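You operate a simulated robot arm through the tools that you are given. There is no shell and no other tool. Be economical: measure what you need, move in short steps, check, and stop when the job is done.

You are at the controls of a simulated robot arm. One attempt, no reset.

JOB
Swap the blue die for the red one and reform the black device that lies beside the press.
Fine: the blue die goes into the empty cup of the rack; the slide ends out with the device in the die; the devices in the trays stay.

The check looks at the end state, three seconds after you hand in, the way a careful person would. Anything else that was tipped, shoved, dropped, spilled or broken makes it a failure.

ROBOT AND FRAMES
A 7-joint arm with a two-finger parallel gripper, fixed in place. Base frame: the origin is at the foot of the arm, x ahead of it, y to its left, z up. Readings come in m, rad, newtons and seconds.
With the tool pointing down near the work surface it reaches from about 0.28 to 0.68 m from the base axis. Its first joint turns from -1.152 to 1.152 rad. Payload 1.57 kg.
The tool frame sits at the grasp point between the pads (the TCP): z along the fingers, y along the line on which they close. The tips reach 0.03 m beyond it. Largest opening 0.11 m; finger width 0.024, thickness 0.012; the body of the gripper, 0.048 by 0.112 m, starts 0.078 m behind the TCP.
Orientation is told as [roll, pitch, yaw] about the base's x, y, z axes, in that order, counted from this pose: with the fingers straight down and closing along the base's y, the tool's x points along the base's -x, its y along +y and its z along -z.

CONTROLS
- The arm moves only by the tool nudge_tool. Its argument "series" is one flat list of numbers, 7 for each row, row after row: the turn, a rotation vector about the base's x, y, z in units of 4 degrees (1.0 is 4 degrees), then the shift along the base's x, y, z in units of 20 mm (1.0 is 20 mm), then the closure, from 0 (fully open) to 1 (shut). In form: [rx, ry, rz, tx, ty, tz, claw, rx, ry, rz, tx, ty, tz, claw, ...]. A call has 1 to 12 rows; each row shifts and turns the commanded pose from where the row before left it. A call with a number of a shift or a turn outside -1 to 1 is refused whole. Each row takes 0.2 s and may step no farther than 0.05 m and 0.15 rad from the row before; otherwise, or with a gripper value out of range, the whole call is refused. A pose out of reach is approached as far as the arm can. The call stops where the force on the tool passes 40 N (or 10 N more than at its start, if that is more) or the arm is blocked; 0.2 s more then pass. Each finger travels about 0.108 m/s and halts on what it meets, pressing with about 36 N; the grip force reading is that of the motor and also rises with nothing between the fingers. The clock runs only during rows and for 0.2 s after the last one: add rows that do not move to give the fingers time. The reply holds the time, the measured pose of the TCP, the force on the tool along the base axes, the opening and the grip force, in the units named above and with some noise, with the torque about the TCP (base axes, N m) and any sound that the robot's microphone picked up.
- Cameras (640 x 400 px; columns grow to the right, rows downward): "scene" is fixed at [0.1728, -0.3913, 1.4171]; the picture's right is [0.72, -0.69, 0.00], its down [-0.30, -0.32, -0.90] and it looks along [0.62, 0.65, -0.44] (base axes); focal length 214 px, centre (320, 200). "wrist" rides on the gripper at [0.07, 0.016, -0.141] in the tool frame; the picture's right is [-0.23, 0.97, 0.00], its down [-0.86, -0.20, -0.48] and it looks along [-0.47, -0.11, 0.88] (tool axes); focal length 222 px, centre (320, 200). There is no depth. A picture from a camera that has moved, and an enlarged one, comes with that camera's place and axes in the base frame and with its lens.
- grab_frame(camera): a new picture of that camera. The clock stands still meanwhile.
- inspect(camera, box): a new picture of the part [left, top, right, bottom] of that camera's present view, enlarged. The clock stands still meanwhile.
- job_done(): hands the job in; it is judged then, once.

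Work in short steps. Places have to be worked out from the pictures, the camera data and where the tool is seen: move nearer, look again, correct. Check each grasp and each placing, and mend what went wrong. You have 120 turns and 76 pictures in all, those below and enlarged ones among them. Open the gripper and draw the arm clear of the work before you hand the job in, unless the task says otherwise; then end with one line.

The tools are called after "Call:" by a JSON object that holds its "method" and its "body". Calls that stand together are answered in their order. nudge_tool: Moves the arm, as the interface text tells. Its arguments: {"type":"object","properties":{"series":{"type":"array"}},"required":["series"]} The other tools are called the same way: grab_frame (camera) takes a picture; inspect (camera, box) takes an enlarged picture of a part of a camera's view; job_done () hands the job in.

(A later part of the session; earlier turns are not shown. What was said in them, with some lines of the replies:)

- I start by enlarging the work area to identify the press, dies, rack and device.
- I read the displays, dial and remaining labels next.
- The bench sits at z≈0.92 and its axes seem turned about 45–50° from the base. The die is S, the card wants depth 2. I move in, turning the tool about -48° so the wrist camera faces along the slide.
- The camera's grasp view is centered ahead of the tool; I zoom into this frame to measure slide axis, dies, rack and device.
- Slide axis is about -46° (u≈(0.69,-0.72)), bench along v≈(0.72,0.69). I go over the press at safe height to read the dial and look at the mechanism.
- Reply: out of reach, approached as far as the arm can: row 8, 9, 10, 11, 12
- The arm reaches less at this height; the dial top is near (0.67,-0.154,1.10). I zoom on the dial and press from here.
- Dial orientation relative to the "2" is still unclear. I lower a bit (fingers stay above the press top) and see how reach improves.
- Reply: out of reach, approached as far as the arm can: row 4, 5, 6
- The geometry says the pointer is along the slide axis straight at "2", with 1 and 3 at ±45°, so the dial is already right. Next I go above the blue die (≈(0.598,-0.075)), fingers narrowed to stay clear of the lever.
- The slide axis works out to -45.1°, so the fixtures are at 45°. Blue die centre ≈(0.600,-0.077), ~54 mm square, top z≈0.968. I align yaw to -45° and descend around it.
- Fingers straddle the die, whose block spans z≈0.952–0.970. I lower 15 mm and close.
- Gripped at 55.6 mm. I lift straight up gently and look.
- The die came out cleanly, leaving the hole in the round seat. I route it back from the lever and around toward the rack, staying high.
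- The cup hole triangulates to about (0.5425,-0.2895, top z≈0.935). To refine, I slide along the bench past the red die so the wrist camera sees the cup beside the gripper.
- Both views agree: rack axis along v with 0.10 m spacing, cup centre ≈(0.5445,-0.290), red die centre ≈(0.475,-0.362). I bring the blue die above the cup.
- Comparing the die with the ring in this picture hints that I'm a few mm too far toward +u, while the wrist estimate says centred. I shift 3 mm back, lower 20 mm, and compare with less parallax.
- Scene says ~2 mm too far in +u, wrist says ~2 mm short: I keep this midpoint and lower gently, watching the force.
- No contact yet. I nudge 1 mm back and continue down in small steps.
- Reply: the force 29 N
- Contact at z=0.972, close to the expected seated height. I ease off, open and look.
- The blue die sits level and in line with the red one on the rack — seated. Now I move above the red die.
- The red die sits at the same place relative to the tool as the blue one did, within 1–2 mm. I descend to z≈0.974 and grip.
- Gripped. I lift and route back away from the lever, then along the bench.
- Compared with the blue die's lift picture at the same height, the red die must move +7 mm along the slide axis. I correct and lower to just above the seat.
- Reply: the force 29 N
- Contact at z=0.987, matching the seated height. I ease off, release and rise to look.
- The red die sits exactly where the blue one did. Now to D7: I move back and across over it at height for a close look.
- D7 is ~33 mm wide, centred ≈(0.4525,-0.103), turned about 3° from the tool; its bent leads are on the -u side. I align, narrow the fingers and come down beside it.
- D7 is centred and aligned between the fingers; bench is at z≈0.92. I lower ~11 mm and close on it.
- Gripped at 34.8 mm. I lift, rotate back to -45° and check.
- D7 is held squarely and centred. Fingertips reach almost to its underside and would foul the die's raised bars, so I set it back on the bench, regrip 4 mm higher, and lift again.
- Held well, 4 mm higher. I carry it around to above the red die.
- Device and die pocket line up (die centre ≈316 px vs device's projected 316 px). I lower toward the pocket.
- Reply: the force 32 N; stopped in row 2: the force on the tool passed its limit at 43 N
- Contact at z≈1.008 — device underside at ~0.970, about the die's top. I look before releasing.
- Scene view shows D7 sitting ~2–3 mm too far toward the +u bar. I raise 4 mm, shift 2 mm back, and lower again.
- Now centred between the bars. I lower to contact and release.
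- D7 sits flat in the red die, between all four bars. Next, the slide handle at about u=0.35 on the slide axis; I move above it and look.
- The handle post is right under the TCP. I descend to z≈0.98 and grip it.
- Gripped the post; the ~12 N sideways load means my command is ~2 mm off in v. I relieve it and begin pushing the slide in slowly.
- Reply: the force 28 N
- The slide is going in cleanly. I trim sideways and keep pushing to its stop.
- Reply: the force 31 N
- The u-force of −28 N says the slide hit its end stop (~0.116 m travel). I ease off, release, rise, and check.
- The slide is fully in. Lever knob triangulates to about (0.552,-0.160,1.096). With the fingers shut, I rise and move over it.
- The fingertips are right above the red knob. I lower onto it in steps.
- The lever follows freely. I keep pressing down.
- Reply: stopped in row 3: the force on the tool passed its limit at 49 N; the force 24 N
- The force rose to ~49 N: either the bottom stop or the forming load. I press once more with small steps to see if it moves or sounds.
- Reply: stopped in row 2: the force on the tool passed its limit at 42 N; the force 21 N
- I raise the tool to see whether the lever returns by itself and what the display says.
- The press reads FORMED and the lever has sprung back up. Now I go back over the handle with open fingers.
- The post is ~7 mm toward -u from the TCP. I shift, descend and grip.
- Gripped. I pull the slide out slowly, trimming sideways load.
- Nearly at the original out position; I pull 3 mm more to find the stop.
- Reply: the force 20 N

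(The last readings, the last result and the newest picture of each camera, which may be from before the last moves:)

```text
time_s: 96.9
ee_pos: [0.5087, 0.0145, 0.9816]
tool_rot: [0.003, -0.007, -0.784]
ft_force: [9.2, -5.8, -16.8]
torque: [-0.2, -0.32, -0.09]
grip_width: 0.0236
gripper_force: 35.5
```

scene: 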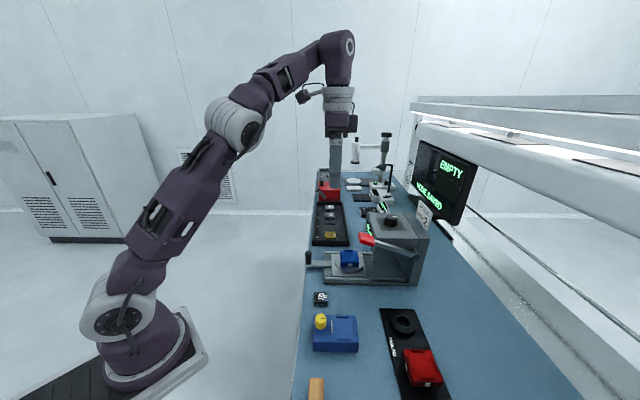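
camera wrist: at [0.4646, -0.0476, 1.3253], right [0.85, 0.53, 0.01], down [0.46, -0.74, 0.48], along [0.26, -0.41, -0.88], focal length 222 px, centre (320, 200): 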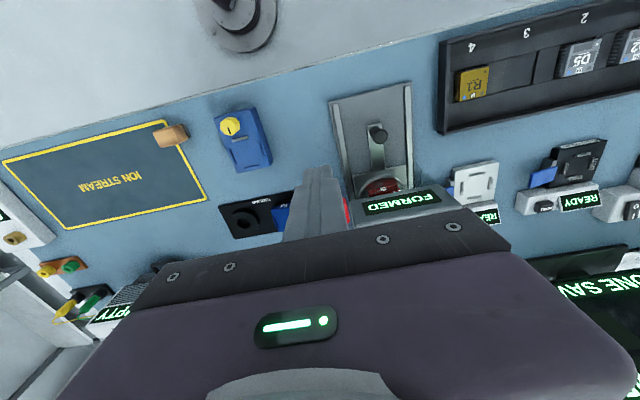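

The rising +u force shows the out stop. I release, rise and check.

Call:
{"method": "nudge_tool", "body": {"series": [0, 0, 0, 0.02, -0.02, -0.03, 0.9, 0, 0, 0, 0, 0, 0, 0.7, 0, 0, 0, 0, 0, 0, 0.5, 0, 0, 0, 0, 0, 0, 0.5, 0, 0, 0, 0, 0, 0.9, 0.5, 0, 0, 0, 0, 0, 0.9, 0.5, 0, 0, 0, 0, 0, 0.9, 0.5, 0, 0, 0, 0, 0, 0.9, 0.3, 0, 0, 0, -0.7, 0.7, 0.9, 0, 0, 0, 0, -0.7, 0.7, 0.9, 0, 0, 0, 0, -0.7, 0.7, 0.9, 0, 0, 0, 0, -0.7, 0.7, 0.9, 0]}}

Call:
{"method": "inspect", "body": {"camera": "scene", "box": [310, 210, 438, 290]}}

Call:
{"method": "inspect", "body": {"camera": "scene", "box": [334, 245, 366, 265]}}

Call:
{"method": "grab_frame", "body": {"camera": "scene"}}

```text
time_s: 99.5
ee_pos: [0.453, 0.0705, 1.1252]
tool_rot: [0.004, -0.005, -0.783]
ft_force: [-0.1, 0.6, -0.2]
torque: [0.02, 0.02, 0.02]
grip_width: 0.11
gripper_force: 0.0
```

```text
5.00 times, centred on (374, 250) of scene
camera zoom: at [0.1728, -0.3913, 1.4171], right [0.72, -0.69, 0.0], down [-0.3, -0.32, -0.9], along [0.62, 0.65, -0.44], focal length 1072 px, centre (50, -50)
```

zoom: 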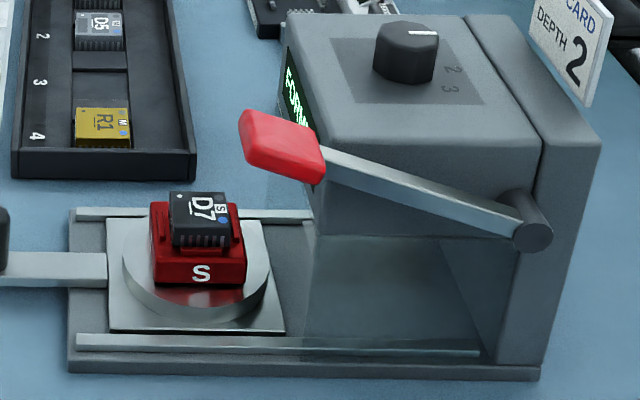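

```text
16.00 times, centred on (350, 255) of scene
camera zoom: at [0.1728, -0.3913, 1.4171], right [0.72, -0.69, 0.0], down [-0.3, -0.32, -0.9], along [0.62, 0.65, -0.44], focal length 3432 px, centre (-160, -680)
```

zoom: 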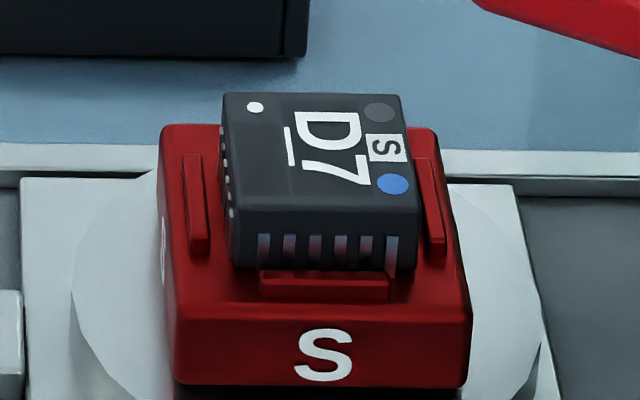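

```text
6 pictures are left
```

scene: 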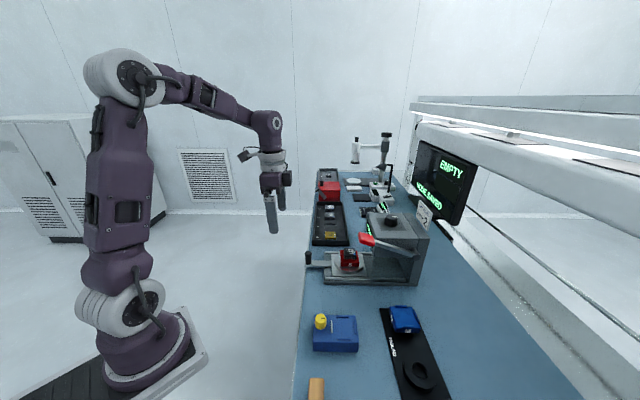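

D7's bent leads are now straight, the slide is out and D7 is in the red die. One last look at the blue die in its cup.

Call:
{"method": "inspect", "body": {"camera": "scene", "box": [376, 295, 456, 400]}}

Call:
{"method": "inspect", "body": {"camera": "scene", "box": [385, 300, 425, 338]}}

```text
3.81 times, centred on (416, 348) of scene
camera zoom: at [0.1728, -0.3913, 1.4171], right [0.72, -0.69, 0.0], down [-0.3, -0.32, -0.9], along [0.62, 0.65, -0.44], focal length 817 px, centre (-46, -362)
```

zoom: 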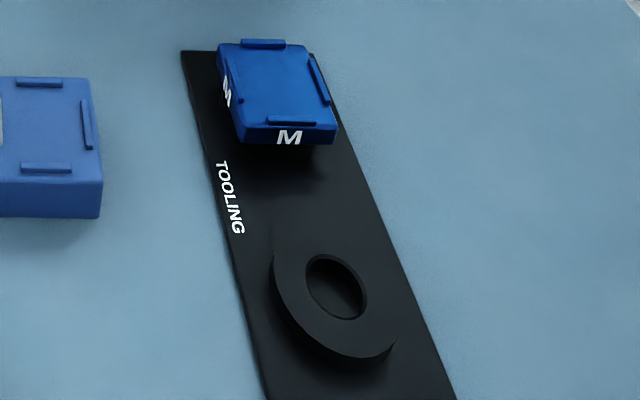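

```text
10.53 times, centred on (405, 319) of scene
camera zoom: at [0.1728, -0.3913, 1.4171], right [0.72, -0.69, 0.0], down [-0.3, -0.32, -0.9], along [0.62, 0.65, -0.44], focal length 2258 px, centre (-575, -1053)
```

zoom: 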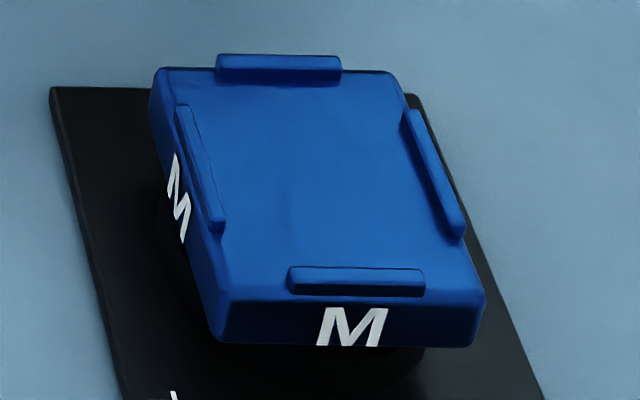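

The blue die is level and fully seated: its seat height relative to the slide matches the red die's. The gripper is open and the arm is clear, so I hand in.

Call:
{"method": "job_done", "body": {}}

```text
The job is handed in.
```

The job is handed in: the blue die is in the empty rack cup, and D7 has been pressed in the red die (the press read FORMED). The slide is out with D7 in the die, the devices in the trays weren't touched, and the gripper is open with the arm clear.
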